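You operate a simulated robot arm through the tools that you are given. There is no shell and no other tool. Be economical: measure what you need, move in short steps, check, and stop when the job is done.

You run a simulated two-armed robot. Do the job below in one go: nothing can be reset, and whatever is moved stays where it is left.

## Task
Move a tee from the fullest card bin to the empty one, fold its flap in and set both dials.
Fine: each dial shows its bin's count; the grey flap is on the rail below the bin.

It is judged by the outcome, as a careful person would: the job done as asked, and still so three seconds after it is handed in. It fails if anything else is knocked over, pushed out of place, dropped, spilled or broken. Flat cloth is picked up by pressing the open fingertips on it (5 to 10 N) and closing them slowly along it; thin cloth reads only 2 to 8 mm in the jaws.

## Robot
Two 7-joint arms with fingered hands on one trunk, on a carriage that runs on a rail from [0, 0.94] to [0, -0.94] (x, y) and turns from -2.985 to 2.827 rad about z. Base frame: it is fixed where the carriage stands at the start and does not move with it; the origin is on the floor, on the carriage's upright axis, x ahead of it, y to its left, z up. Units: m, rad, N and s.
The left shoulder is at the start at [0.07, 0.188, 1.323], the right one opposite. With the tool pointing down near the work surface each hand reaches from about 0.1 to 0.82 m from the robot's upright axis, wherever it stands, measured 20 degrees to its own side. Places, roughly: inside of the left card bin [0.7, 0.4, 1]; inside of the middle card bin [0.7, 0, 1]; inside of the right card bin [0.7, -0.4, 1]; left bin dial [0.5, 0.4, 0.9]; left bin flap [0.5, 0.2, 1]; middle bin dial [0.5, 0, 0.9]; middle bin flap [0.5, -0.1, 1]; right bin dial [0.5, -0.4, 0.9]; right bin flap [0.5, -0.5, 1]. Payload 4 kg a hand.
The tool frame of a hand sits at the grasp point between the pads (the TCP): z along the fingers, y along the line on which they close. The tips reach 0.026 m beyond it. The gripper opens to 0.132 m. The gripper's body begins 0.073 m behind the TCP. The gripper is a hand of 4 fingers: y runs from the thumb to the fingers, the wrist lies at [0, 0, -0.224] in the tool frame, and closing takes about 1.5 s.
Orientation is that of the tool frame in the base frame, as a unit quaternion [x, y, z, w]. With the fingers straight down and closing along the base's y, the tool's x points along the base's -x, its y along +y and its z along -z.

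## Interface
- The arms move only by the tool jog_arm. It takes "left_targets", "right_targets" or both (then of equal length, played together; a hand with none holds still); each is a list of rows, each a list of 6 numbers: the turn, a rotation vector about the tool's x, y, z in units of 120 degrees (1.0 is 120 degrees), then the shift along the tool's x, y, z in units of 500 mm (1.0 is 500 mm). In form: [[rx, ry, rz, x, y, z], ...]. A call has 1 to 12 rows; each row is the pose to reach, as a shift and turn from the pose commanded when the call began, along the tool's axes at that moment. "left_claw" and "right_claw" are, for a hand that has rows, the finger opening in cm, from 0 to 13.2, set as the call begins (left out, the last holds). A call with a number of a shift or a turn outside -1 to 1 is refused whole. A row lasts 0.2 s, in which the tool goes at most 0.05 m and 0.15 rad; a call with a longer step from one row to the next is refused whole, and so is a gripper value outside its range. A pose out of reach is approached as far as the arm can. The call stops where the force on the tool passes 40 N (or 10 N more than at its start, if that is more) or the arm is blocked; 0.2 s more then pass. The fingers move at their own pace (about 0.072 m/s each) and stop on an object; they squeeze with about 34 N. The grip force told is the motor's: it shows also when the fingers shut on nothing. Time passes only in rows, and 0.2 s behind the last, so rows that repeat a pose let the fingers close. The reply holds the time, the measured pose of the TCP, the force on the tool along the base axes, the opening and the grip force, in the units named above and with some noise, with the torque about the TCP (base axes, N m) and any sound that the robot's microphone picked up.
- Cameras (640 x 400 px; columns grow to the right, rows downward): "scene" is now at [0.1261, -0.0019, 1.5314]; the picture's right is [-0.00, -1.00, 0.00], its down [-0.76, 0.00, -0.65] and it looks along [0.65, -0.00, -0.76] (base axes); focal length 214 px, centre (320, 200). "left" rides on the left gripper at [-0.073, 0.006, -0.094] in its tool frame; the picture's right is [-0.08, -1.00, 0.00], its down [0.78, -0.06, -0.62] and it looks along [0.61, -0.05, 0.79] (tool axes); focal length 230 px, centre (320, 200). "right" rides on the right gripper at [0.073, 0.006, -0.094] in its tool frame; the picture's right is [-0.08, 1.00, 0.00], its down [-0.78, -0.06, -0.62] and it looks along [-0.61, -0.05, 0.79] (tool axes); focal length 230 px, centre (320, 200). There is no depth. A picture from a camera that has moved, and an enlarged one, comes with that camera's place and axes in the base frame and with its lens.
- get_image(camera): a new picture of that camera. The clock stands still meanwhile.
- lift_body(by): slides the trunk up (or, below 0, down) by that many m; the arms and the scene camera ride with it, the base frame stays. It gives what a move gives, with no picture.
- drive_base(legs): drives the robot by 1 to 6 legs, each [ahead, left, turn to the left] in m, m and rad, along the robot's own axes; the way and the turn of a leg run together, so that a leg with both is an arc; at most 1.5 m and 3.142 rad a leg. The arms and the cameras ride along, it lands a little off, and it stops where it bumps. It keeps to its track: a leg is cut to what the track allows. It gives what a move gives.
- curl_fingers(finger1, finger2, finger3, thumb_bend, hand): sets how far each is bent, from 0 (flat) to 1 (curled in); at 0.3 the hand is open as for a grip, at 0.7 the pads meet at the TCP. One left out holds its place. A second passes; each finger stops where it meets its share of the squeeze, and holds until it gets a number again. A gripper value or a shape takes the hand back. It gives what a move gives, with no picture; readings hold the bend of each and the force on the fingers (four entries, about 0 where the hand has none), thumb and palm.
- grasp_type(shape, hand): the hand has 4 fingers and takes this shape, open, in about a second: jaw (thumb against the fingers, like two jaws); tri (thumb and two fingers); tip (a fingertip pinch); poke (one finger out to press); point (the index stretched); flat (the hand flat); cup (the hand cupped); fist (a fist). The gripper value then closes the fingers along that shape, each until it touches; the sizes above hold for jaw. It gives what a move gives, with no picture.
- aim_head(pan, tilt): turns the head with the scene camera to pan (to the left, within 1.501 rad either way) and tilt (down, from -0.506 to 1.204), counted from straight ahead of the robot. It gives what a move gives.
- enlarge(camera, box): a new picture of the part [left, top, right, bottom] of that camera's present view, enlarged. The clock stands still meanwhile.
- job_done(): hands the job in; it is judged then, once.

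Go step by step. Nothing tells you exact positions but the pictures and the camera data: compare them with the known pose of the tool, close in by small moves and look again before you grip or let go. The budget is 120 turns and 100 pictures, counting those below and the enlarged ones. Unless the task says otherwise, let go and move clear before handing in, and close with one line.

The tools are called as name(argument=value, ...) on one line, values as JSON. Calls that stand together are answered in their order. jog_arm: Moves the arms, as the interface text tells. Its arguments: {"type":"object","properties":{"left_targets":{"type":"array"},"left_claw":{"type":"number"},"right_targets":{"type":"array"},"right_claw":{"type":"number"}},"required":[]} The other tools are called the same way: lift_body (by) slides the trunk up or down; grasp_type (shape, hand) gives the hand a shape; curl_fingers (finger1, finger2, finger3, thumb_bend, hand) moves the fingers one by one; drive_base (legs) drives the base; aim_head (pan, tilt) turns the head that bears the scene camera; get_image (camera) takes a picture; enlarge (camera, box) takes an enlarged picture of a part of a camera's view; job_done () hands the job in.

At the start:

```text
time: 0.0
left_position: [0.4103, 0.4917, 1.197]
left_tcp_rot: [0.0, 1.0, 0.0, 0.001]
left_wrist_force: [-0.6, -0.5, 0.3]
left_ft_torque: [0.0, 0.02, -0.03]
left_gripper_width: 0.1319
left_gripper_force: 0.0
left_shape: jaw
left_bend: [0.3, 0.3, 0.3, 0.3]
left_finger forces: [0.0, 0.0, 0.0, 0.1, 0.1, 0.0]
right_position: [0.3334, 0.0313, 1.2805]
right_tcp_rot: [0.0, 1.0, 0.0, 0.0]
right_wrist_force: [0.1, -0.5, -0.3]
right_ft_torque: [0.04, 0.0, 0.01]
right_gripper_width: 0.1319
right_gripper_force: 0.1
right_shape: jaw
right_bend: [0.3, 0.3, 0.3, 0.3]
right_finger forces: [0.0, 0.1, 0.0, 0.0, 0.1, 0.1]
trunk travel left (down, up): [-0.8, 0.14]
robot x, y, heading: [-0.0014, -0.0015, 0.0]
head pan, tilt: [-0.003, 0.869]
```

scene: 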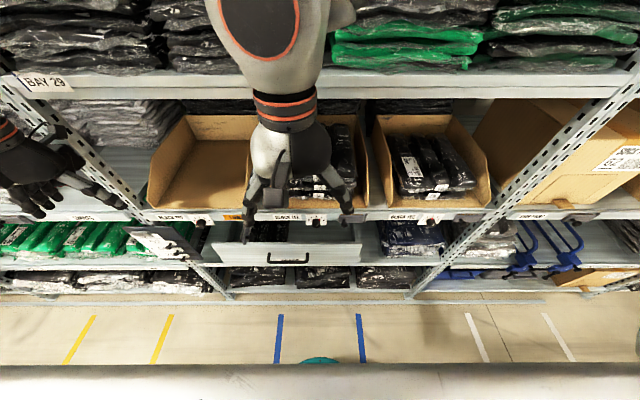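
right: 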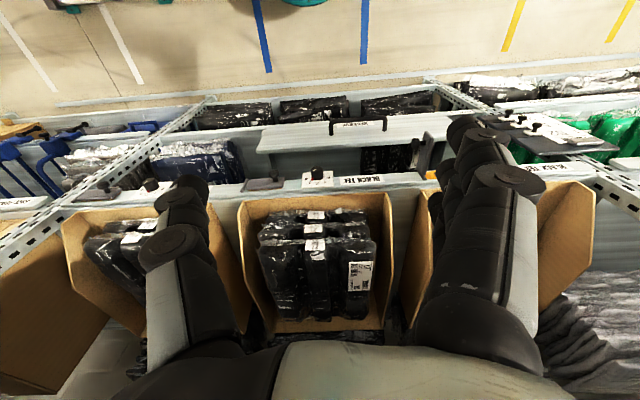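
left: 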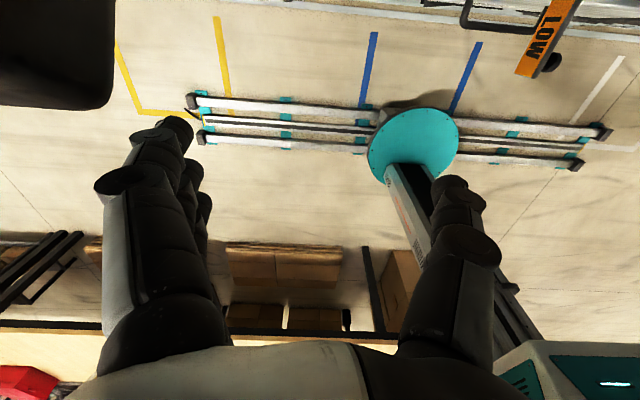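

The left bin looks empty, and the middle and right bins hold tees. I'll look closer at the bins, the dials and the flaps.

enlarge(camera="right", box=[220, 120, 440, 340])

enlarge(camera="scene", box=[120, 90, 320, 240])

enlarge(camera="scene", box=[300, 90, 500, 240])

```text
1.82 times, centred on (330, 230) of right
camera zoom: at [0.26, 0.0366, 1.3735], right [0.08, 1.0, 0.0], down [0.78, -0.06, 0.62], along [0.61, -0.05, -0.79], focal length 418 px, centre (302, 146)
```

zoom: 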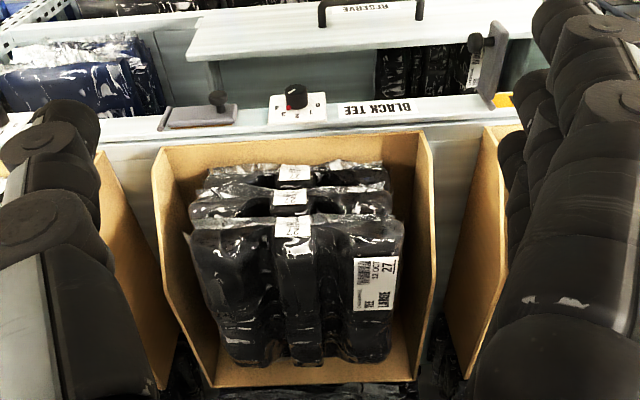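

```text
2.67 times, centred on (220, 165) of scene
camera zoom: at [0.1261, -0.0019, 1.5314], right [0.0, -1.0, 0.0], down [-0.76, 0.0, -0.65], along [0.65, 0.0, -0.76], focal length 572 px, centre (587, 293)
```

zoom: 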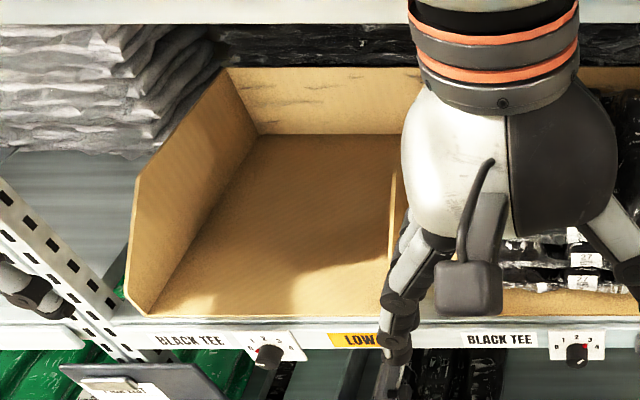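

```text
2.67 times, centred on (400, 165) of scene
camera zoom: at [0.1261, -0.0019, 1.5314], right [0.0, -1.0, 0.0], down [-0.76, 0.0, -0.65], along [0.65, 0.0, -0.76], focal length 572 px, centre (107, 293)
```

zoom: 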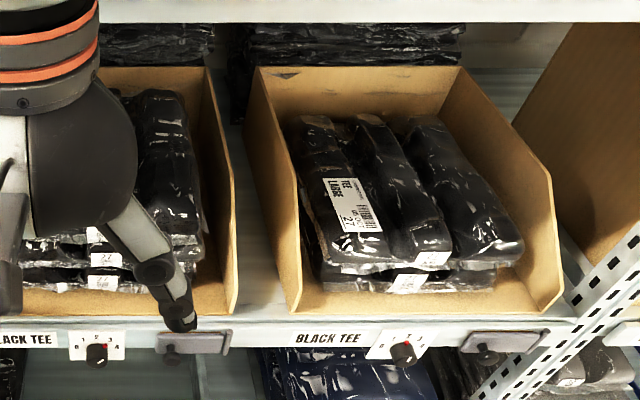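

Middle bin: three tees by its labels; right: two; left: empty, with its flap standing out and LOW showing. I'll move the right hand aside to see everything.

jog_arm(right_targets=[[0, 0, 0, 0.08, -0.05, 0], [0, 0, 0, 0.12, -0.13, 0], [0, 0, 0, 0.16, -0.21, 0], [0, 0, 0, 0.2, -0.3, 0], [0, 0, 0, 0.2, -0.39, 0], [0, 0, 0, 0.2, -0.48, 0], [0, 0, 0, 0.2, -0.57, 0], [0, 0, 0, 0.2, -0.66, 0]])

get_image(camera="scene")

enlarge(camera="scene", box=[220, 100, 380, 240])

enlarge(camera="scene", box=[150, 190, 350, 290])

```text
time: 1.8
left_position: [0.4086, 0.4893, 1.1996]
left_tcp_rot: [0.001, 1.0, 0.001, 0.001]
left_wrist_force: [0.3, -0.1, 0.2]
left_ft_torque: [0.04, -0.02, 0.02]
left_gripper_width: 0.1317
left_gripper_force: 0.0
left_shape: jaw
left_bend: [0.3, 0.3, 0.3, 0.3]
left_finger forces: [0.0, 0.0, 0.1, 0.1, 0.1, 0.0]
right_position: [0.2307, -0.3057, 1.2821]
right_tcp_rot: [0.0, 1.0, 0.001, 0.0]
right_wrist_force: [-0.1, -0.4, 0.0]
right_ft_torque: [0.03, 0.01, 0.02]
right_gripper_width: 0.1317
right_gripper_force: 0.0
right_shape: jaw
right_bend: [0.3, 0.3, 0.3, 0.3]
right_finger forces: [0.0, 0.0, 0.0, 0.1, 0.0, 0.0]
trunk travel left (down, up): [-0.8, 0.14]
robot x, y, heading: [0.0045, -0.0005, -0.0]
head pan, tilt: [-0.003, 0.869]
```

```text
93 pictures are left
camera scene: at [0.1254, -0.0055, 1.5316], right [0.0, -1.0, 0.0], down [-0.76, 0.0, -0.65], along [0.65, 0.0, -0.76], focal length 214 px, centre (320, 200)
```

scene: 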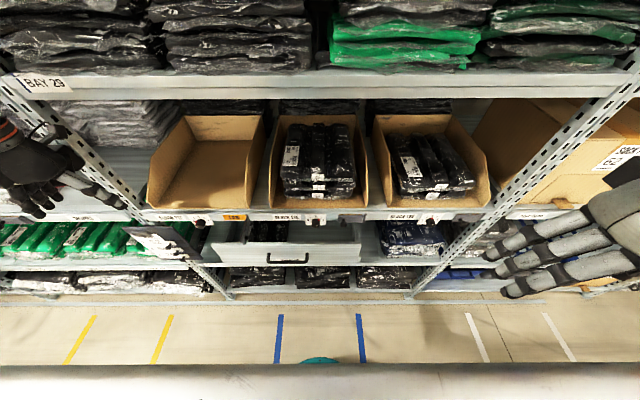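

```text
2.86 times, centred on (300, 170) of scene
camera zoom: at [0.1254, -0.0055, 1.5316], right [0.0, -1.0, 0.0], down [-0.76, 0.0, -0.65], along [0.65, 0.0, -0.76], focal length 613 px, centre (377, 286)
```

zoom: 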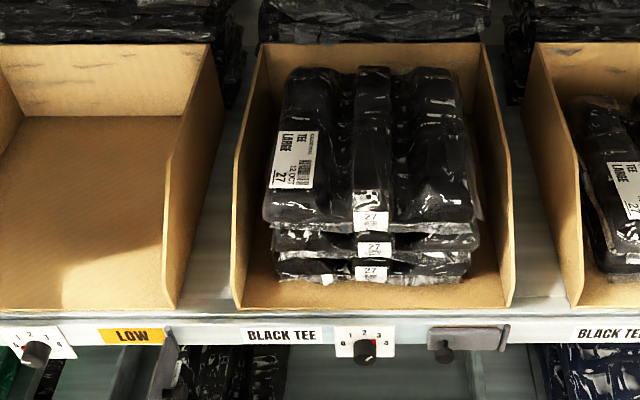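

```text
3.20 times, centred on (250, 240) of scene
camera zoom: at [0.1254, -0.0055, 1.5316], right [0.0, -1.0, 0.0], down [-0.76, 0.0, -0.65], along [0.65, 0.0, -0.76], focal length 686 px, centre (544, 72)
```

zoom: 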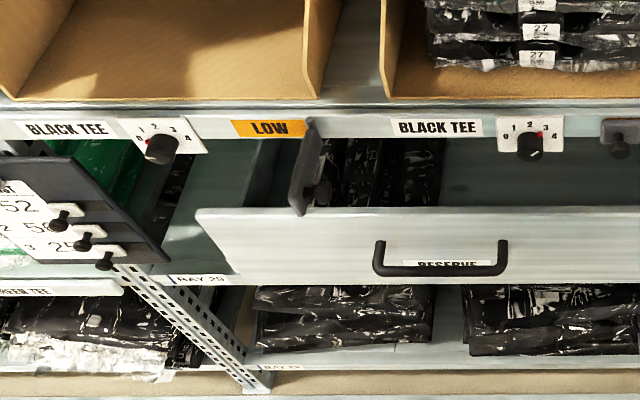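

Middle bin has three and its dial reads 3; the left dial reads 0 and the left flap stands out beside LOW. I'll use the right hand camera, pitched forward, for a second look from lower down to fix the positions.

jog_arm(right_targets=[[0, -0.055, 0, 0, 0.07, 0.04], [0, -0.11, 0, -0.01, 0.14, 0.08], [0, -0.165, 0, -0.02, 0.21, 0.12], [0, -0.22, 0, -0.03, 0.28, 0.17], [0, -0.27, 0, -0.04, 0.35, 0.22], [0, -0.317, 0, -0.04, 0.41, 0.26]])

get_image(camera="right")

```text
time: 3.4
left_position: [0.4106, 0.5052, 1.1903]
left_tcp_rot: [0.0, 1.0, -0.005, -0.001]
left_wrist_force: [0.0, 0.6, -0.6]
left_ft_torque: [-0.1, 0.02, 0.0]
left_gripper_width: 0.1319
left_gripper_force: 0.1
left_shape: jaw
left_bend: [0.3, 0.3, 0.3, 0.3]
left_finger forces: [0.1, 0.0, 0.0, 0.0, 0.1, 0.1]
right_position: [0.3068, -0.0441, 1.1885]
right_tcp_rot: [-0.013, 0.979, 0.114, 0.167]
right_wrist_force: [-0.7, 1.7, 0.4]
right_ft_torque: [-0.11, 0.02, -0.01]
right_gripper_width: 0.132
right_gripper_force: 0.1
right_shape: jaw
right_bend: [0.3, 0.3, 0.3, 0.3]
right_finger forces: [0.0, 0.0, 0.0, 0.0, 0.0, 0.0]
right hand out of reach, approached as far as the arm can: row 1, 2, 3, 4, 5, 6
trunk travel left (down, up): [-0.8, 0.14]
robot x, y, heading: [0.0006, 0.0022, -0.0]
head pan, tilt: [-0.003, 0.869]
stopped in row 6 (right hand): the arm was blocked; the commanded pose is now the measured one
```

```text
90 pictures are left
camera right: at [0.2064, -0.0591, 1.2521], right [0.01, 0.97, 0.24], down [0.55, -0.21, 0.81], along [0.84, 0.13, -0.53], focal length 230 px, centre (320, 200)
```

right: 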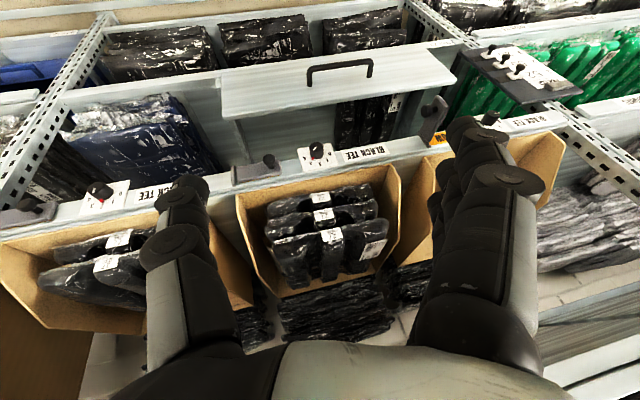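

The knob of the middle dial triangulates to about [0.56, 0.02, 0.90]. The right arm is cramped on the centreline, so I'll straighten the hand in front of its own shoulder and then shift the carriage to the left.

jog_arm(right_targets=[[0.027, -0.031, -0.005, 0, -0.075, -0.025], [0.054, -0.062, -0.01, 0, -0.15, -0.05], [0.081, -0.093, -0.015, 0, -0.225, -0.073], [0.108, -0.125, -0.021, 0.002, -0.298, -0.097]])

drive_base(legs=[[0, 0.2, 0]])

get_image(camera="scene")

get_image(camera="right")

```text
time: 4.4
left_position: [0.4088, 0.4911, 1.1962]
left_tcp_rot: [0.0, 1.0, 0.001, 0.001]
left_wrist_force: [-0.2, -0.5, 0.3]
left_ft_torque: [-0.03, 0.0, -0.01]
left_gripper_width: 0.1318
left_gripper_force: 0.1
left_shape: jaw
left_bend: [0.3, 0.3, 0.3, 0.3]
left_finger forces: [0.1, 0.0, 0.1, 0.1, 0.0, 0.0]
right_position: [0.3528, -0.1871, 1.2476]
right_tcp_rot: [-0.015, 0.967, 0.038, 0.25]
right_wrist_force: [0.7, -0.2, -0.7]
right_ft_torque: [-0.03, 0.0, -0.02]
right_gripper_width: 0.1317
right_gripper_force: 0.0
right_shape: jaw
right_bend: [0.3, 0.3, 0.3, 0.3]
right_finger forces: [0.0, 0.0, 0.1, 0.1, 0.0, 0.0]
right hand out of reach, approached as far as the arm can: row 1, 2, 3, 4
trunk travel left (down, up): [-0.8, 0.14]
robot x, y, heading: [-0.0002, -0.0042, -0.003]
head pan, tilt: [-0.003, 0.869]
```

```text
time: 6.0
left_position: [0.4079, 0.6798, 1.1989]
left_tcp_rot: [-0.001, 1.0, 0.001, 0.0]
left_wrist_force: [0.3, 0.6, 0.7]
left_ft_torque: [0.01, 0.0, -0.01]
left_gripper_width: 0.1318
left_gripper_force: 0.2
left_shape: jaw
left_bend: [0.3, 0.3, 0.3, 0.3]
left_finger forces: [0.0, 0.0, 0.0, 0.0, 0.1, 0.1]
right_position: [0.3545, 0.001, 1.2469]
right_tcp_rot: [-0.015, 0.967, 0.04, 0.249]
right_wrist_force: [0.2, -1.0, -0.1]
right_ft_torque: [0.0, 0.01, 0.04]
right_gripper_width: 0.1324
right_gripper_force: 0.1
right_shape: jaw
right_bend: [0.3, 0.3, 0.3, 0.3]
right_finger forces: [0.0, 0.0, 0.0, 0.0, 0.0, 0.0]
trunk travel left (down, up): [-0.8, 0.14]
robot x, y, heading: [0.0004, 0.1883, -0.0]
head pan, tilt: [-0.003, 0.869]
```

```text
89 pictures are left
camera scene: at [0.1259, 0.1845, 1.5314], right [0.0, -1.0, 0.0], down [-0.76, 0.0, -0.65], along [0.65, 0.0, -0.76], focal length 214 px, centre (320, 200)
```

scene: 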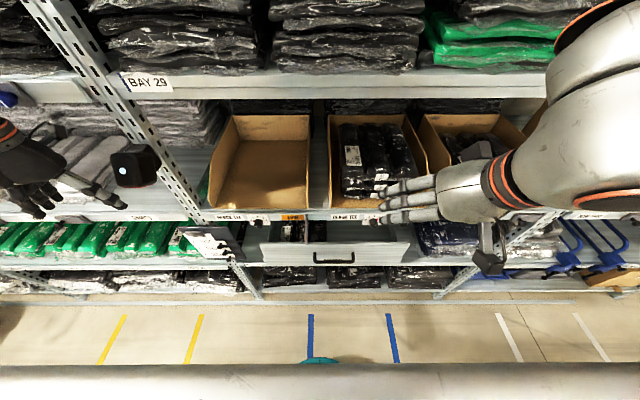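

```text
88 pictures are left
camera right: at [0.2437, -0.0031, 1.2927], right [0.02, 0.99, 0.11], down [0.39, -0.11, 0.91], along [0.92, 0.02, -0.39], focal length 230 px, centre (320, 200)
```

right: 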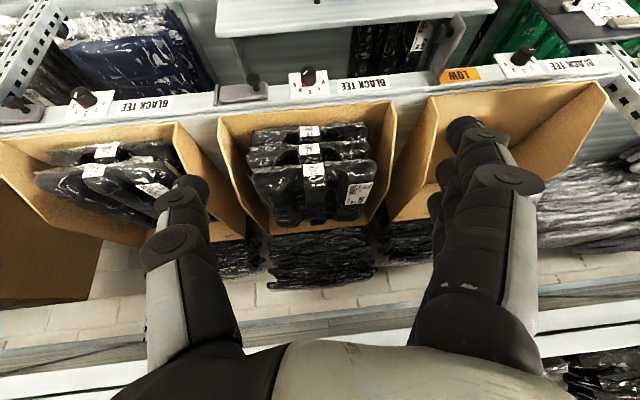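

I'll tuck the left hand back and lower the trunk so the right arm can reach into the bins from the front.

jog_arm(left_targets=[[0, 0, 0, 0.09, 0, 0], [0, 0, 0, 0.18, 0, -0.03], [0, 0, 0, 0.27, 0, -0.06], [0, 0, 0, 0.34, 0, -0.09]])

lift_body(by=-0.15)

get_image(camera="right")

get_image(camera="scene")

```text
time: 7.0
left_position: [0.2395, 0.6831, 1.2422]
left_tcp_rot: [-0.001, 1.0, 0.0, 0.0]
left_wrist_force: [-1.1, -0.7, 0.1]
left_ft_torque: [0.04, -0.02, -0.01]
left_gripper_width: 0.1318
left_gripper_force: 0.0
left_shape: jaw
left_bend: [0.3, 0.3, 0.3, 0.3]
left_finger forces: [0.0, 0.0, 0.0, 0.0, 0.0, 0.0]
right_position: [0.3517, 0.0049, 1.2492]
right_tcp_rot: [-0.015, 0.967, 0.039, 0.25]
right_wrist_force: [-0.4, 0.5, -0.2]
right_ft_torque: [-0.04, -0.03, -0.01]
right_gripper_width: 0.132
right_gripper_force: 0.0
right_shape: jaw
right_bend: [0.3, 0.3, 0.3, 0.3]
right_finger forces: [0.1, 0.1, 0.0, 0.1, 0.1, 0.0]
trunk travel left (down, up): [-0.8, 0.14]
robot x, y, heading: [-0.0043, 0.1928, 0.001]
head pan, tilt: [-0.003, 0.869]
```

```text
time: 8.7
left_position: [0.2424, 0.683, 1.0916]
left_tcp_rot: [-0.001, 1.0, 0.0, 0.0]
left_wrist_force: [-0.2, -0.5, -0.6]
left_ft_torque: [-0.01, -0.01, -0.04]
left_gripper_width: 0.1317
left_gripper_force: 0.2
left_shape: jaw
left_bend: [0.3, 0.3, 0.3, 0.3]
left_finger forces: [0.0, 0.1, 0.0, 0.0, 0.0, 0.0]
right_position: [0.3531, 0.0038, 1.0972]
right_tcp_rot: [-0.015, 0.967, 0.039, 0.25]
right_wrist_force: [0.0, 0.5, -0.3]
right_ft_torque: [0.0, 0.03, -0.02]
right_gripper_width: 0.1322
right_gripper_force: 0.0
right_shape: jaw
right_bend: [0.3, 0.3, 0.3, 0.3]
right_finger forces: [0.0, 0.0, 0.1, 0.0, 0.0, 0.0]
trunk travel left (down, up): [-0.65, 0.29]
robot x, y, heading: [0.0008, 0.1897, 0.002]
head pan, tilt: [-0.003, 0.869]
```

```text
87 pictures are left
camera right: at [0.2438, 0.0009, 1.1434], right [0.02, 0.99, 0.1], down [0.39, -0.1, 0.91], along [0.92, 0.02, -0.39], focal length 230 px, centre (320, 200)
```

right: 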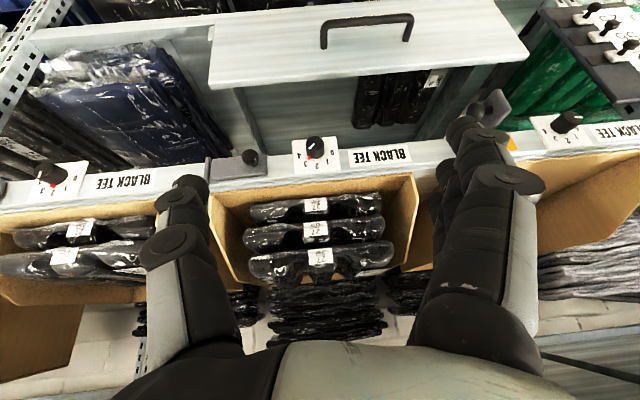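

```text
86 pictures are left
camera scene: at [0.126, 0.1894, 1.3815], right [0.0, -1.0, 0.0], down [-0.76, 0.0, -0.65], along [0.65, 0.0, -0.76], focal length 214 px, centre (320, 200)
```

scene: 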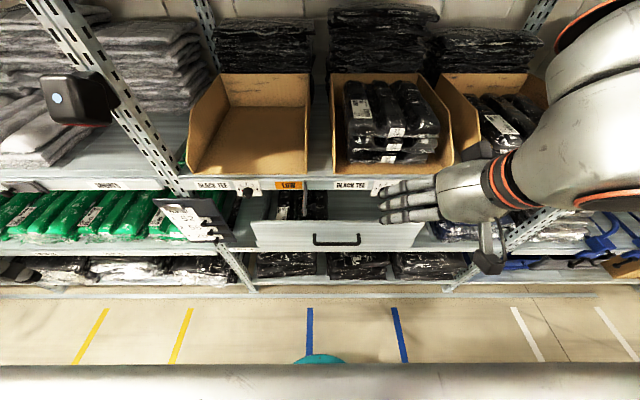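

Comparing the two right-camera views 0.15 m apart, the middle knob is at about [0.52, 0.01, 0.94]. The stack's front is near x 0.59, its top near z 1.09, and each tee is about 0.04 thick. I'll bring the right hand, pitched 45°, to just in front of and above the stack.

jog_arm(right_targets=[[0.008, -0.027, 0, -0.072, 0, 0.006], [0.016, -0.053, 0, -0.145, -0.004, 0.013], [0.024, -0.08, 0, -0.217, -0.008, 0.02], [0.032, -0.106, 0, -0.29, -0.012, 0.027], [0.04, -0.133, 0, -0.362, -0.014, 0.033]])

get_image(camera="right")

get_image(camera="scene")

```text
time: 9.9
left_position: [0.2432, 0.6835, 1.0911]
left_tcp_rot: [0.0, 1.0, 0.0, 0.001]
left_wrist_force: [0.6, 0.5, 0.3]
left_ft_torque: [-0.02, 0.01, 0.01]
left_gripper_width: 0.132
left_gripper_force: 0.0
left_shape: jaw
left_bend: [0.3, 0.3, 0.3, 0.3]
left_finger forces: [0.0, 0.0, 0.1, 0.0, 0.0, 0.0]
right_position: [0.5239, -0.0019, 1.1681]
right_tcp_rot: [0.002, 0.924, 0.0, 0.381]
right_wrist_force: [0.2, 1.5, -0.3]
right_ft_torque: [-0.03, -0.01, 0.0]
right_gripper_width: 0.132
right_gripper_force: 0.0
right_shape: jaw
right_bend: [0.3, 0.3, 0.3, 0.3]
right_finger forces: [0.0, 0.1, 0.0, 0.0, 0.0, 0.0]
trunk travel left (down, up): [-0.65, 0.29]
robot x, y, heading: [-0.0033, 0.1895, 0.004]
head pan, tilt: [-0.003, 0.869]
```

```text
85 pictures are left
camera right: at [0.406, 0.0039, 1.1819], right [0.06, 1.0, 0.06], down [0.12, -0.06, 0.99], along [0.99, -0.05, -0.12], focal length 230 px, centre (320, 200)
```

right: 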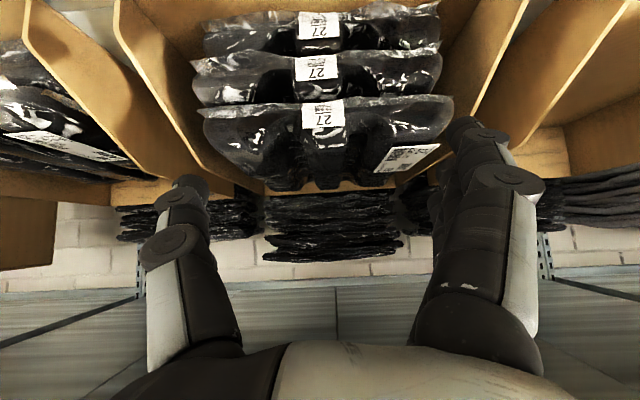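

```text
84 pictures are left
camera scene: at [0.1275, 0.1891, 1.3813], right [0.0, -1.0, 0.0], down [-0.76, 0.0, -0.64], along [0.64, 0.0, -0.76], focal length 214 px, centre (320, 200)
```

scene: 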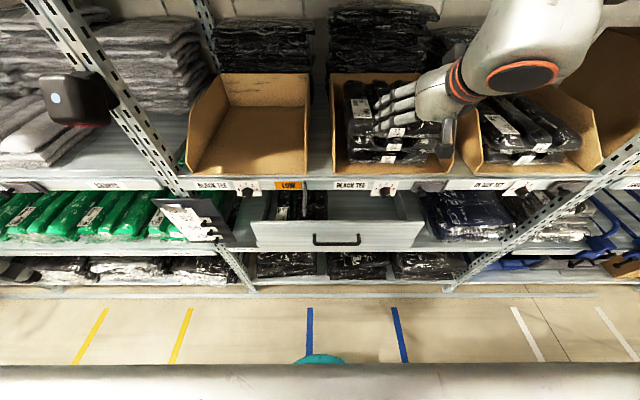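

The hand is exactly where commanded, and the tee stack is right below and ahead of it. I'll move above the top tee.

jog_arm(right_targets=[[0, 0, 0, -0.07, 0.002, 0.05], [0, 0, 0, -0.13, 0.004, 0.12], [0, 0, 0, -0.16, 0.006, 0.18], [0, 0, 0, -0.167, 0.006, 0.218]])

get_image(camera="right")

enlarge(camera="scene", box=[310, 0, 510, 200])

```text
time: 10.9
left_position: [0.2283, 0.6848, 1.0947]
left_tcp_rot: [-0.001, 1.0, 0.0, 0.007]
left_wrist_force: [0.5, -1.3, -1.3]
left_ft_torque: [0.0, 0.0, 0.01]
left_gripper_width: 0.1318
left_gripper_force: 0.0
left_shape: jaw
left_bend: [0.3, 0.3, 0.3, 0.3]
left_finger forces: [0.0, 0.0, 0.0, 0.1, 0.1, 0.1]
right_position: [0.6414, 0.0023, 1.1686]
right_tcp_rot: [0.0, 0.92, 0.001, 0.392]
right_wrist_force: [-0.2, 0.2, 0.0]
right_ft_torque: [0.01, 0.01, 0.0]
right_gripper_width: 0.1318
right_gripper_force: 0.0
right_shape: jaw
right_bend: [0.3, 0.3, 0.3, 0.3]
right_finger forces: [0.0, 0.1, 0.0, 0.0, 0.0, 0.0]
trunk travel left (down, up): [-0.65, 0.29]
robot x, y, heading: [0.0013, 0.1914, -0.002]
head pan, tilt: [-0.003, 0.869]
```

```text
83 pictures are left
camera right: at [0.5222, 0.0077, 1.1801], right [0.05, 1.0, 0.06], down [0.1, -0.06, 0.99], along [0.99, -0.05, -0.1], focal length 230 px, centre (320, 200)
```

right: 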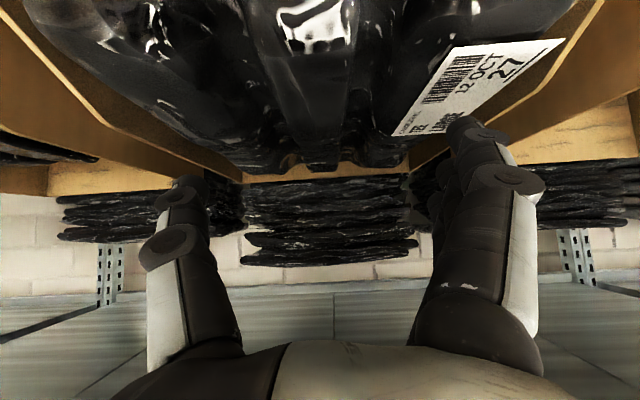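

```text
2.00 times, centred on (410, 100) of scene
camera zoom: at [0.108, 0.1904, 1.3839], right [0.0, -1.0, 0.0], down [-0.75, 0.0, -0.66], along [0.66, 0.0, -0.75], focal length 429 px, centre (140, 400)
```

zoom: 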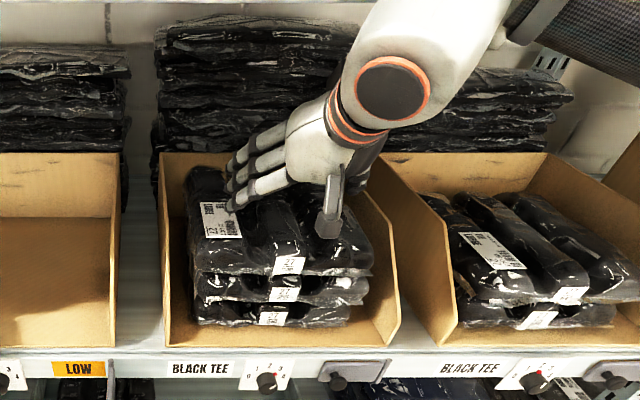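

The robot's body seems to have leaned back about 1.5 cm. I'll hold still a moment to see whether that is sway or contact.

jog_arm(right_targets=[[0, 0, 0, 0, 0, 0], [0, 0, 0, 0, 0, 0], [0, 0, 0, 0, 0, 0]])

```text
time: 11.7
left_position: [0.2279, 0.6829, 1.0952]
left_tcp_rot: [0.0, 1.0, 0.0, 0.008]
left_wrist_force: [0.3, 0.1, 0.1]
left_ft_torque: [0.0, -0.02, 0.0]
left_gripper_width: 0.1321
left_gripper_force: 0.1
left_shape: jaw
left_bend: [0.3, 0.3, 0.3, 0.3]
left_finger forces: [0.0, 0.1, 0.0, 0.1, 0.0, 0.0]
right_position: [0.6417, 0.0022, 1.1667]
right_tcp_rot: [0.001, 0.921, 0.001, 0.39]
right_wrist_force: [0.0, -0.6, 1.0]
right_ft_torque: [0.01, 0.02, -0.02]
right_gripper_width: 0.1318
right_gripper_force: 0.0
right_shape: jaw
right_bend: [0.3, 0.3, 0.3, 0.3]
right_finger forces: [0.0, 0.0, 0.0, 0.0, 0.0, 0.0]
trunk travel left (down, up): [-0.65, 0.29]
robot x, y, heading: [0.0009, 0.1924, 0.002]
head pan, tilt: [-0.003, 0.869]
```

That is a steady lean, so the forearm is probably touching the upper shelf edge. I'll back off and come in lower with a flatter hand.

jog_arm(right_targets=[[0, 0, 0, 0.05, 0, -0.045], [0, -0.04, 0, 0.09, 0, -0.055], [0, -0.083, 0, 0.113, 0, -0.057], [0, -0.083, 0, 0.113, 0, -0.057]])

get_image(camera="right")

aim_head(pan=-0.3, tilt=0.5)

get_image(camera="scene")

```text
time: 12.6
left_position: [0.242, 0.6825, 1.0922]
left_tcp_rot: [0.0, 1.0, 0.0, 0.0]
left_wrist_force: [0.0, 0.5, 0.1]
left_ft_torque: [-0.01, 0.07, -0.02]
left_gripper_width: 0.132
left_gripper_force: 0.1
left_shape: jaw
left_bend: [0.3, 0.3, 0.3, 0.3]
left_finger forces: [0.1, 0.0, 0.0, 0.0, 0.0, 0.0]
right_position: [0.5986, 0.0015, 1.1409]
right_tcp_rot: [0.006, 0.886, 0.005, 0.464]
right_wrist_force: [-0.4, -5.2, 30.0]
right_ft_torque: [2.63, 0.08, 0.07]
right_gripper_width: 0.1322
right_gripper_force: 0.0
right_shape: jaw
right_bend: [0.2, 0.3, 0.3, 0.3]
right_finger forces: [29.7, 0.0, 0.0, 0.0, 0.0, 0.0]
trunk travel left (down, up): [-0.65, 0.29]
robot x, y, heading: [0.0027, 0.1925, 0.002]
head pan, tilt: [-0.003, 0.869]
stopped in row 4 (right hand): the force on the tool passed its limit at 42 N (the readings are from after the stop); the commanded pose is now the measured one
```

```text
81 pictures are left
camera right: at [0.4795, 0.0088, 1.134], right [0.05, 1.0, 0.08], down [-0.06, -0.07, 1.0], along [1.0, -0.06, 0.06], focal length 230 px, centre (320, 200)
```

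right: 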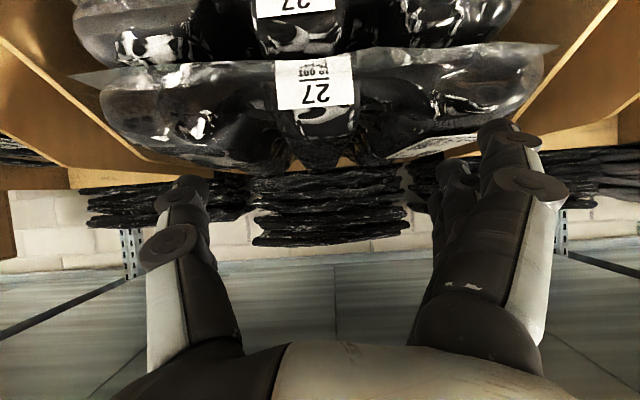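

```text
time: 13.4
left_position: [0.2382, 0.6847, 1.0922]
left_tcp_rot: [-0.001, 1.0, 0.001, 0.002]
left_wrist_force: [0.6, 0.1, 0.5]
left_ft_torque: [0.03, 0.04, 0.01]
left_gripper_width: 0.1318
left_gripper_force: 0.1
left_shape: jaw
left_bend: [0.3, 0.3, 0.3, 0.3]
left_finger forces: [0.1, 0.1, 0.0, 0.0, 0.0, 0.0]
right_position: [0.5929, 0.0037, 1.1408]
right_tcp_rot: [0.004, 0.887, 0.003, 0.462]
right_wrist_force: [-3.8, -6.3, 33.7]
right_ft_torque: [2.89, 0.2, 0.35]
right_gripper_width: 0.1318
right_gripper_force: 0.0
right_shape: jaw
right_bend: [0.2, 0.3, 0.3, 0.3]
right_finger forces: [33.3, 0.0, 0.0, 0.0, 0.1, 0.0]
trunk travel left (down, up): [-0.65, 0.29]
robot x, y, heading: [0.0005, 0.1925, 0.001]
head pan, tilt: [-0.3, 0.499]
```

```text
80 pictures are left
camera scene: at [0.131, 0.1622, 1.4134], right [-0.29, -0.96, 0.0], down [-0.46, 0.14, -0.88], along [0.84, -0.26, -0.48], focal length 214 px, centre (320, 200)
```

scene: 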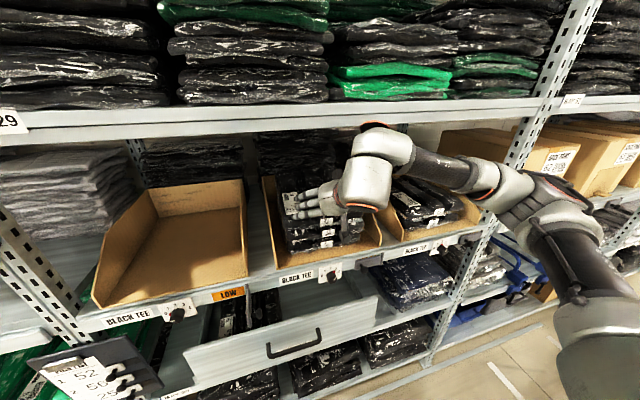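

The nearest finger is pressing on the tee, and the forearm is crowding the upper shelf. I'll lift off, back out, and lower the trunk more so the arm comes in from lower down.

jog_arm(right_targets=[[0, 0, 0, -0.04, 0, -0.028], [0, 0, 0, -0.066, 0, -0.046], [0, 0, 0, -0.02, 0, -0.12], [0, 0, 0, 0.03, 0, -0.19], [0, 0, 0, 0.08, 0, -0.26], [0, 0, 0, 0.13, 0, -0.325]])

lift_body(by=-0.18)

get_image(camera="scene")

get_image(camera="right")

```text
time: 14.8
left_position: [0.2411, 0.6828, 1.091]
left_tcp_rot: [-0.001, 1.0, 0.0, 0.0]
left_wrist_force: [-0.1, -0.4, -0.1]
left_ft_torque: [-0.01, 0.0, 0.0]
left_gripper_width: 0.1319
left_gripper_force: 0.0
left_shape: jaw
left_bend: [0.3, 0.3, 0.3, 0.3]
left_finger forces: [0.0, 0.1, 0.1, 0.0, 0.1, 0.0]
right_position: [0.4318, -0.0006, 1.179]
right_tcp_rot: [0.003, 0.888, 0.002, 0.459]
right_wrist_force: [-0.9, -0.6, 0.3]
right_ft_torque: [0.03, -0.02, 0.03]
right_gripper_width: 0.1322
right_gripper_force: 0.1
right_shape: jaw
right_bend: [0.3, 0.3, 0.3, 0.3]
right_finger forces: [0.0, 0.0, 0.0, 0.0, 0.1, 0.0]
right hand out of reach, approached as far as the arm can: row 6
trunk travel left (down, up): [-0.65, 0.29]
robot x, y, heading: [-0.0008, 0.193, 0.002]
head pan, tilt: [-0.3, 0.499]
```

```text
time: 16.8
left_position: [0.241, 0.6836, 0.9119]
left_tcp_rot: [-0.001, 1.0, 0.0, 0.0]
left_wrist_force: [-1.0, 1.2, 0.1]
left_ft_torque: [0.0, 0.0, -0.03]
left_gripper_width: 0.1322
left_gripper_force: 0.0
left_shape: jaw
left_bend: [0.3, 0.3, 0.3, 0.3]
left_finger forces: [0.1, 0.0, 0.0, 0.1, 0.1, 0.0]
right_position: [0.4329, -0.0004, 0.9992]
right_tcp_rot: [0.003, 0.888, 0.002, 0.459]
right_wrist_force: [-0.5, 1.3, -0.2]
right_ft_torque: [0.0, -0.03, 0.05]
right_gripper_width: 0.1318
right_gripper_force: 0.0
right_shape: jaw
right_bend: [0.3, 0.3, 0.3, 0.3]
right_finger forces: [0.0, 0.0, 0.0, 0.0, 0.0, 0.1]
trunk travel left (down, up): [-0.47, 0.47]
robot x, y, heading: [-0.0, 0.1966, 0.003]
head pan, tilt: [-0.3, 0.499]
```

```text
79 pictures are left
camera scene: at [0.1358, 0.1629, 1.2329], right [-0.29, -0.96, 0.0], down [-0.46, 0.14, -0.88], along [0.84, -0.26, -0.48], focal length 214 px, centre (320, 200)
```

scene: 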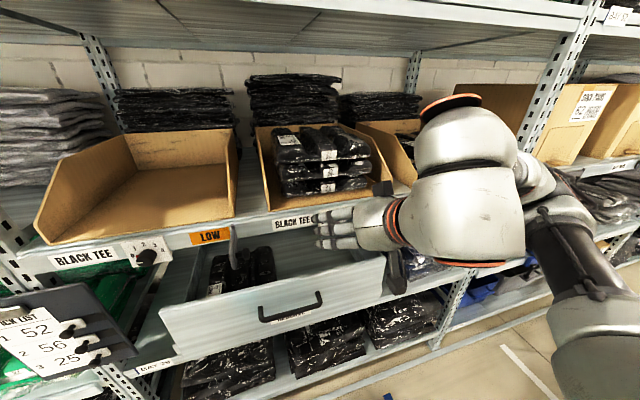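

```text
78 pictures are left
camera right: at [0.3142, 0.0049, 0.9929], right [0.04, 1.0, 0.07], down [-0.05, -0.07, 1.0], along [1.0, -0.05, 0.05], focal length 230 px, centre (320, 200)
```

right: 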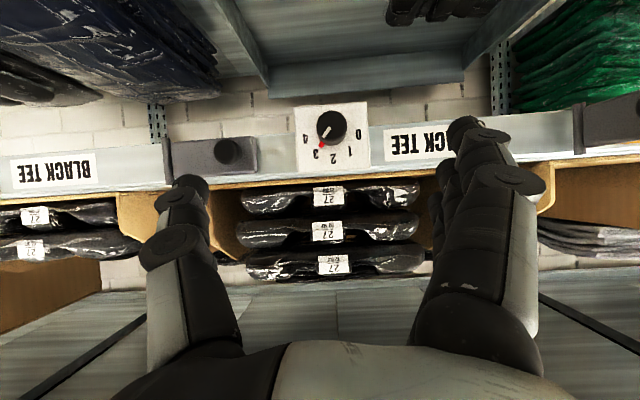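

The dial shows 3 on a scale of 45° steps. I'll look closely at the front of the stack to choose a grip.

enlarge(camera="right", box=[220, 90, 440, 290])

enlarge(camera="scene", box=[230, 90, 410, 220])

```text
2.00 times, centred on (330, 190) of right
camera zoom: at [0.3142, 0.0049, 0.9929], right [0.04, 1.0, 0.07], down [-0.05, -0.07, 1.0], along [1.0, -0.05, 0.05], focal length 460 px, centre (300, 220)
```

zoom: 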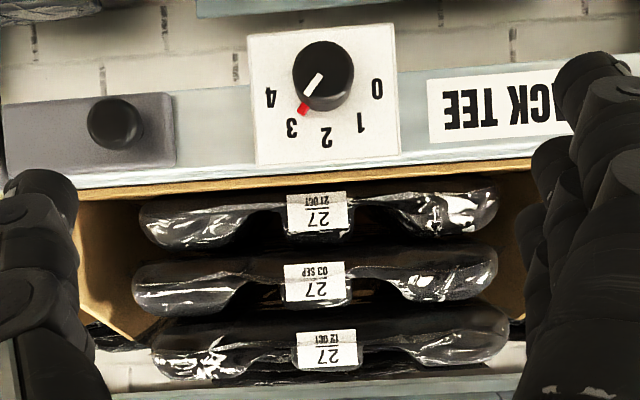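

```text
3.08 times, centred on (320, 155) of scene
camera zoom: at [0.1358, 0.1629, 1.2329], right [-0.29, -0.96, 0.0], down [-0.46, 0.14, -0.88], along [0.84, -0.26, -0.48], focal length 660 px, centre (320, 338)
```

zoom: 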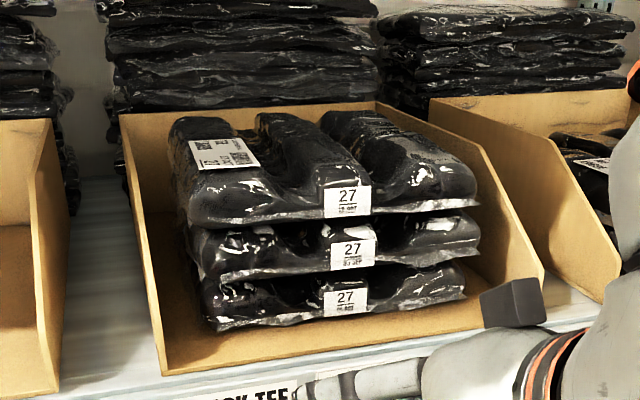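

The top tee has a middle ridge about 4 cm wide with a groove on each side, centred near y 0.0. That suits a pinch closing along y. I'll raise the hand in front of the bin and then go in.

jog_arm(right_targets=[[0, 0.015, 0, -0.06, 0, -0.042], [0, 0.03, 0, -0.12, 0, -0.084], [0, 0.05, 0, -0.18, 0, -0.126], [0, 0.065, 0, -0.24, 0, -0.168], [0, 0.083, 0, -0.312, 0, -0.218], [0, 0.083, 0, -0.312, 0, -0.218]], right_claw=8.0)

get_image(camera="scene")

```text
time: 18.2
left_position: [0.2426, 0.6837, 0.912]
left_tcp_rot: [-0.001, 1.0, 0.0, 0.001]
left_wrist_force: [0.5, 0.1, 0.0]
left_ft_torque: [0.01, 0.0, 0.0]
left_gripper_width: 0.1318
left_gripper_force: 0.0
left_shape: jaw
left_bend: [0.3, 0.3, 0.3, 0.3]
left_finger forces: [0.0, 0.1, 0.0, 0.1, 0.1, 0.0]
right_position: [0.4378, -0.0018, 1.1897]
right_tcp_rot: [0.001, 0.925, 0.004, 0.379]
right_wrist_force: [-0.4, 0.2, -0.5]
right_ft_torque: [-0.01, 0.01, 0.03]
right_gripper_width: 0.0803
right_gripper_force: 0.1
right_shape: jaw
right_bend: [0.71, 0.71, 0.71, 0.69]
right_finger forces: [0.1, 0.1, 0.0, 0.1, 0.0, 0.0]
trunk travel left (down, up): [-0.47, 0.47]
robot x, y, heading: [-0.0009, 0.191, -0.002]
head pan, tilt: [-0.3, 0.499]
```

```text
75 pictures are left
camera scene: at [0.1364, 0.1625, 1.2328], right [-0.29, -0.96, 0.0], down [-0.46, 0.14, -0.88], along [0.84, -0.26, -0.48], focal length 214 px, centre (320, 200)
```

scene: 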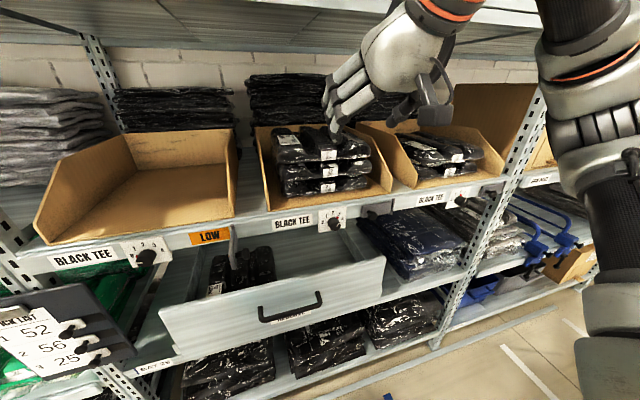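

The path is clear, so I'll go in above the top tee with the fingers 8 cm apart.

jog_arm(right_targets=[[0, 0, 0, -0.043, 0.002, 0.084], [0, 0, 0, -0.086, 0.004, 0.169], [0, 0, 0, -0.142, 0.004, 0.241], [0, 0, 0, -0.201, 0.004, 0.309], [0, 0, 0, -0.254, 0.004, 0.37], [0, 0, 0, -0.272, 0.004, 0.394], [0, 0, 0, -0.272, 0.004, 0.394]])

get_image(camera="right")

get_image(camera="scene")

```text
time: 20.0
left_position: [0.2308, 0.6826, 0.9165]
left_tcp_rot: [0.001, 1.0, 0.0, 0.009]
left_wrist_force: [0.2, 0.9, 0.2]
left_ft_torque: [-0.01, -0.02, 0.0]
left_gripper_width: 0.1318
left_gripper_force: 0.0
left_shape: jaw
left_bend: [0.3, 0.3, 0.3, 0.3]
left_finger forces: [0.0, 0.0, 0.0, 0.0, 0.0, 0.0]
right_position: [0.6504, 0.0042, 1.1599]
right_tcp_rot: [-0.006, 0.92, 0.002, 0.392]
right_wrist_force: [0.1, -0.1, -0.3]
right_ft_torque: [0.04, 0.01, -0.01]
right_gripper_width: 0.0806
right_gripper_force: 0.1
right_shape: jaw
right_bend: [0.71, 0.71, 0.71, 0.69]
right_finger forces: [0.0, 0.0, 0.0, 0.0, 0.0, 0.1]
trunk travel left (down, up): [-0.47, 0.47]
robot x, y, heading: [0.0022, 0.1905, -0.006]
head pan, tilt: [-0.3, 0.499]
stopped in row 7 (right hand): the arm was blocked; the commanded pose is now the measured one
```

```text
74 pictures are left
camera right: at [0.531, 0.0077, 1.1708], right [0.04, 1.0, 0.06], down [0.1, -0.06, 0.99], along [0.99, -0.04, -0.1], focal length 230 px, centre (320, 200)
```

right: 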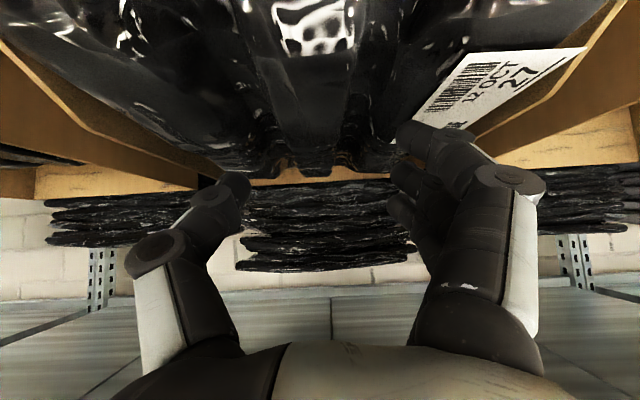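

```text
73 pictures are left
camera scene: at [0.1173, 0.1614, 1.235], right [-0.3, -0.95, -0.01], down [-0.44, 0.14, -0.89], along [0.85, -0.26, -0.47], focal length 214 px, centre (320, 200)
```

scene: 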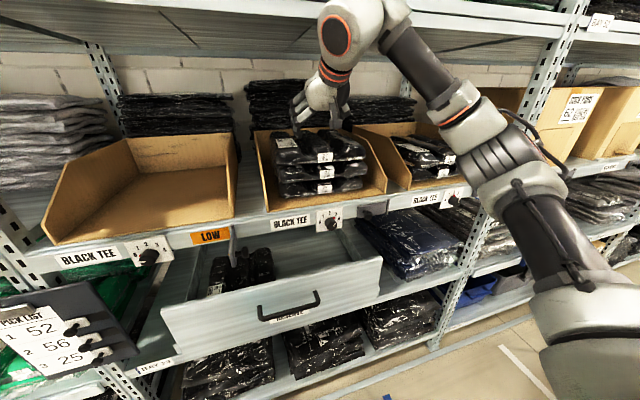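

The forearm joint behind the wrist meets the upper shelf when the hand comes in this steep. A level hand is better: thumb in the groove of the second tee under the top tee's front edge, fingers on top. I'll back out first.

jog_arm(right_targets=[[0, 0, 0, 0.061, 0, -0.063], [0, 0, 0, 0.122, 0, -0.127], [0, 0, 0, 0.183, 0, -0.19], [0, 0, 0, 0.244, 0, -0.254], [0, 0, 0, 0.305, 0, -0.317], [0, 0, 0, 0.305, 0, -0.317]])

```text
time: 21.4
left_position: [0.2416, 0.6835, 0.9113]
left_tcp_rot: [-0.001, 1.0, 0.0, 0.0]
left_wrist_force: [0.0, 0.5, 0.0]
left_ft_torque: [0.0, -0.01, 0.02]
left_gripper_width: 0.132
left_gripper_force: 0.1
left_shape: jaw
left_bend: [0.3, 0.3, 0.3, 0.3]
left_finger forces: [0.0, 0.0, 0.0, 0.1, 0.0, 0.1]
right_position: [0.4468, 0.0039, 1.1499]
right_tcp_rot: [-0.002, 0.924, 0.001, 0.383]
right_wrist_force: [-0.2, 0.5, -0.1]
right_ft_torque: [-0.01, 0.01, 0.02]
right_gripper_width: 0.0801
right_gripper_force: 0.0
right_shape: jaw
right_bend: [0.71, 0.71, 0.71, 0.69]
right_finger forces: [0.0, 0.0, 0.1, 0.0, 0.0, 0.0]
trunk travel left (down, up): [-0.47, 0.47]
robot x, y, heading: [-0.002, 0.1905, 0.001]
head pan, tilt: [-0.3, 0.499]
```

Next I'll pitch the hand almost level, then roll it so the thumb is below.

jog_arm(right_targets=[[0, -0.067, 0, 0.011, 0.012, 0.023], [0, -0.133, 0, 0.023, 0.024, 0.045], [0, -0.2, 0, 0.034, 0.036, 0.068], [0, -0.267, 0, 0.046, 0.048, 0.09], [0, -0.333, 0, 0.057, 0.06, 0.113]])

jog_arm(right_targets=[[0, 0, 0.068, 0, 0, 0], [0, 0, 0.136, 0, 0, 0], [0, 0, 0.205, 0, 0, 0], [0, 0, 0.273, 0, 0, 0], [0, 0, 0.341, 0, 0, 0], [0, 0, 0.409, 0, 0, 0], [0, 0, 0.477, 0, 0, 0], [0, 0, 0.545, 0, 0, 0], [0, 0, 0.614, 0, 0, 0], [0, 0, 0.682, 0, 0, 0], [0, 0, 0.75, 0, 0, 0]])

get_image(camera="scene")

get_image(camera="right")

```text
time: 22.6
left_position: [0.2414, 0.6814, 0.9143]
left_tcp_rot: [0.0, 1.0, 0.002, 0.001]
left_wrist_force: [0.6, 0.3, 0.0]
left_ft_torque: [0.05, -0.05, -0.02]
left_gripper_width: 0.1319
left_gripper_force: 0.2
left_shape: jaw
left_bend: [0.3, 0.3, 0.3, 0.3]
left_finger forces: [0.1, 0.0, 0.1, 0.0, 0.1, 0.1]
right_position: [0.4817, 0.009, 1.0962]
right_tcp_rot: [-0.001, 0.737, 0.004, 0.676]
right_wrist_force: [-0.6, -0.4, 0.2]
right_ft_torque: [-0.01, 0.0, 0.01]
right_gripper_width: 0.0804
right_gripper_force: 0.0
right_shape: jaw
right_bend: [0.71, 0.71, 0.71, 0.69]
right_finger forces: [0.0, 0.1, 0.0, 0.0, 0.0, 0.0]
right hand out of reach, approached as far as the arm can: row 5
trunk travel left (down, up): [-0.47, 0.47]
robot x, y, heading: [-0.002, 0.1917, 0.002]
head pan, tilt: [-0.3, 0.499]
```

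```text
time: 25.0
left_position: [0.2437, 0.6848, 0.9121]
left_tcp_rot: [-0.001, 1.0, -0.001, 0.0]
left_wrist_force: [0.1, 0.2, -0.1]
left_ft_torque: [0.0, -0.01, 0.03]
left_gripper_width: 0.1319
left_gripper_force: 0.1
left_shape: jaw
left_bend: [0.3, 0.3, 0.3, 0.3]
left_finger forces: [0.0, 0.1, 0.0, 0.0, 0.1, 0.0]
right_position: [0.5272, -0.0784, 1.105]
right_tcp_rot: [0.507, 0.537, 0.486, 0.467]
right_wrist_force: [-0.6, 1.2, 0.4]
right_ft_torque: [0.0, 0.02, -0.05]
right_gripper_width: 0.0803
right_gripper_force: 0.1
right_shape: jaw
right_bend: [0.71, 0.71, 0.71, 0.69]
right_finger forces: [0.0, 0.1, 0.0, 0.0, 0.1, 0.0]
right hand out of reach, approached as far as the arm can: row 1, 2, 3, 4, 5, 6, 7, 8, 9, 10, 11
trunk travel left (down, up): [-0.47, 0.47]
robot x, y, heading: [-0.0022, 0.1926, 0.002]
head pan, tilt: [-0.3, 0.499]
```

```text
72 pictures are left
camera scene: at [0.136, 0.1634, 1.2329], right [-0.29, -0.96, 0.0], down [-0.46, 0.14, -0.88], along [0.84, -0.26, -0.48], focal length 214 px, centre (320, 200)
```

scene: 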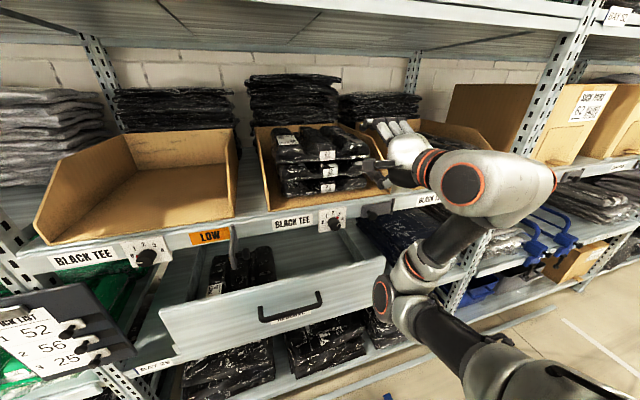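

```text
71 pictures are left
camera right: at [0.4301, -0.011, 1.1191], right [0.09, -0.07, 0.99], down [-0.58, -0.81, 0.0], along [0.81, -0.58, -0.11], focal length 230 px, centre (320, 200)
```

right: 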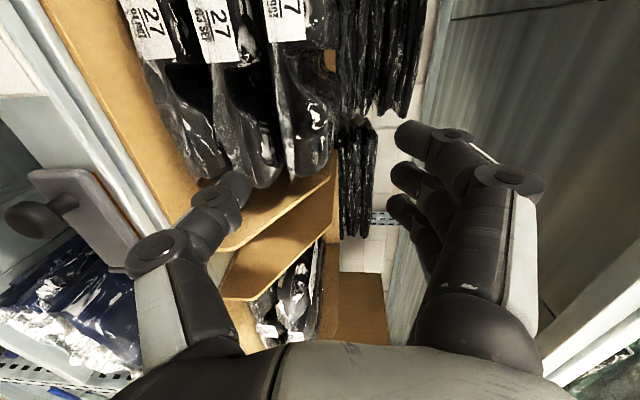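

The thumb is now below and the fingers above, but the arm is folded too tight at this distance. I'll step forward toward the reachable zone and check the pose.

jog_arm(right_targets=[[0, 0, 0, 0.002, 0.005, 0.06], [0, 0, 0, 0.004, 0.011, 0.126], [0, 0, 0, 0.004, 0.011, 0.126], [0, 0, 0, 0.004, 0.011, 0.126]])

get_image(camera="right")

get_image(camera="scene")

```text
time: 26.0
left_position: [0.2423, 0.6843, 0.911]
left_tcp_rot: [-0.001, 1.0, 0.0, 0.0]
left_wrist_force: [-0.1, 0.3, 0.0]
left_ft_torque: [-0.03, 0.03, -0.02]
left_gripper_width: 0.1319
left_gripper_force: 0.1
left_shape: jaw
left_bend: [0.3, 0.3, 0.3, 0.3]
left_finger forces: [0.1, 0.0, 0.0, 0.0, 0.0, 0.0]
right_position: [0.5837, -0.1016, 1.1004]
right_tcp_rot: [0.514, 0.527, 0.483, 0.473]
right_wrist_force: [0.4, 0.3, 0.3]
right_ft_torque: [0.03, -0.04, -0.03]
right_gripper_width: 0.0801
right_gripper_force: 0.1
right_shape: jaw
right_bend: [0.71, 0.71, 0.71, 0.69]
right_finger forces: [0.0, 0.0, 0.1, 0.0, 0.3, 0.0]
right hand out of reach, approached as far as the arm can: row 1, 2, 3, 4
trunk travel left (down, up): [-0.47, 0.47]
robot x, y, heading: [-0.0009, 0.1916, 0.005]
head pan, tilt: [-0.3, 0.499]
```

```text
70 pictures are left
camera right: at [0.4885, -0.031, 1.1131], right [0.09, -0.07, 0.99], down [-0.6, -0.8, -0.01], along [0.79, -0.6, -0.11], focal length 230 px, centre (320, 200)
```

right: 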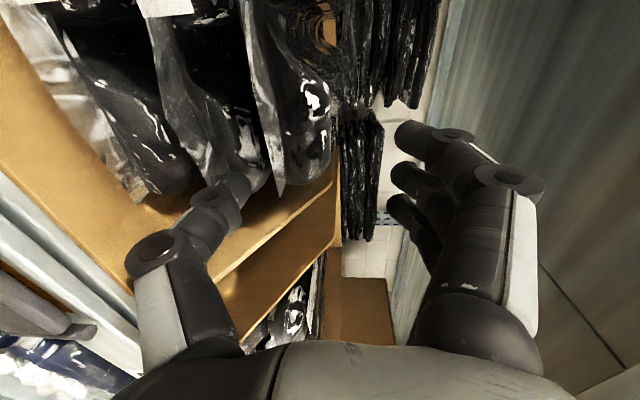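

```text
69 pictures are left
camera scene: at [0.1359, 0.1629, 1.2329], right [-0.29, -0.96, 0.0], down [-0.46, 0.14, -0.88], along [0.84, -0.26, -0.48], focal length 214 px, centre (320, 200)
```

scene: 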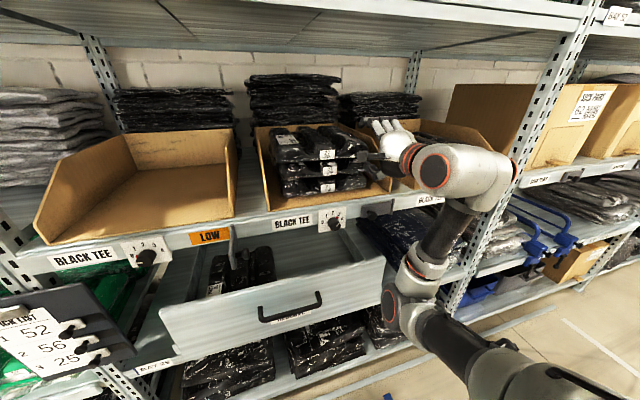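

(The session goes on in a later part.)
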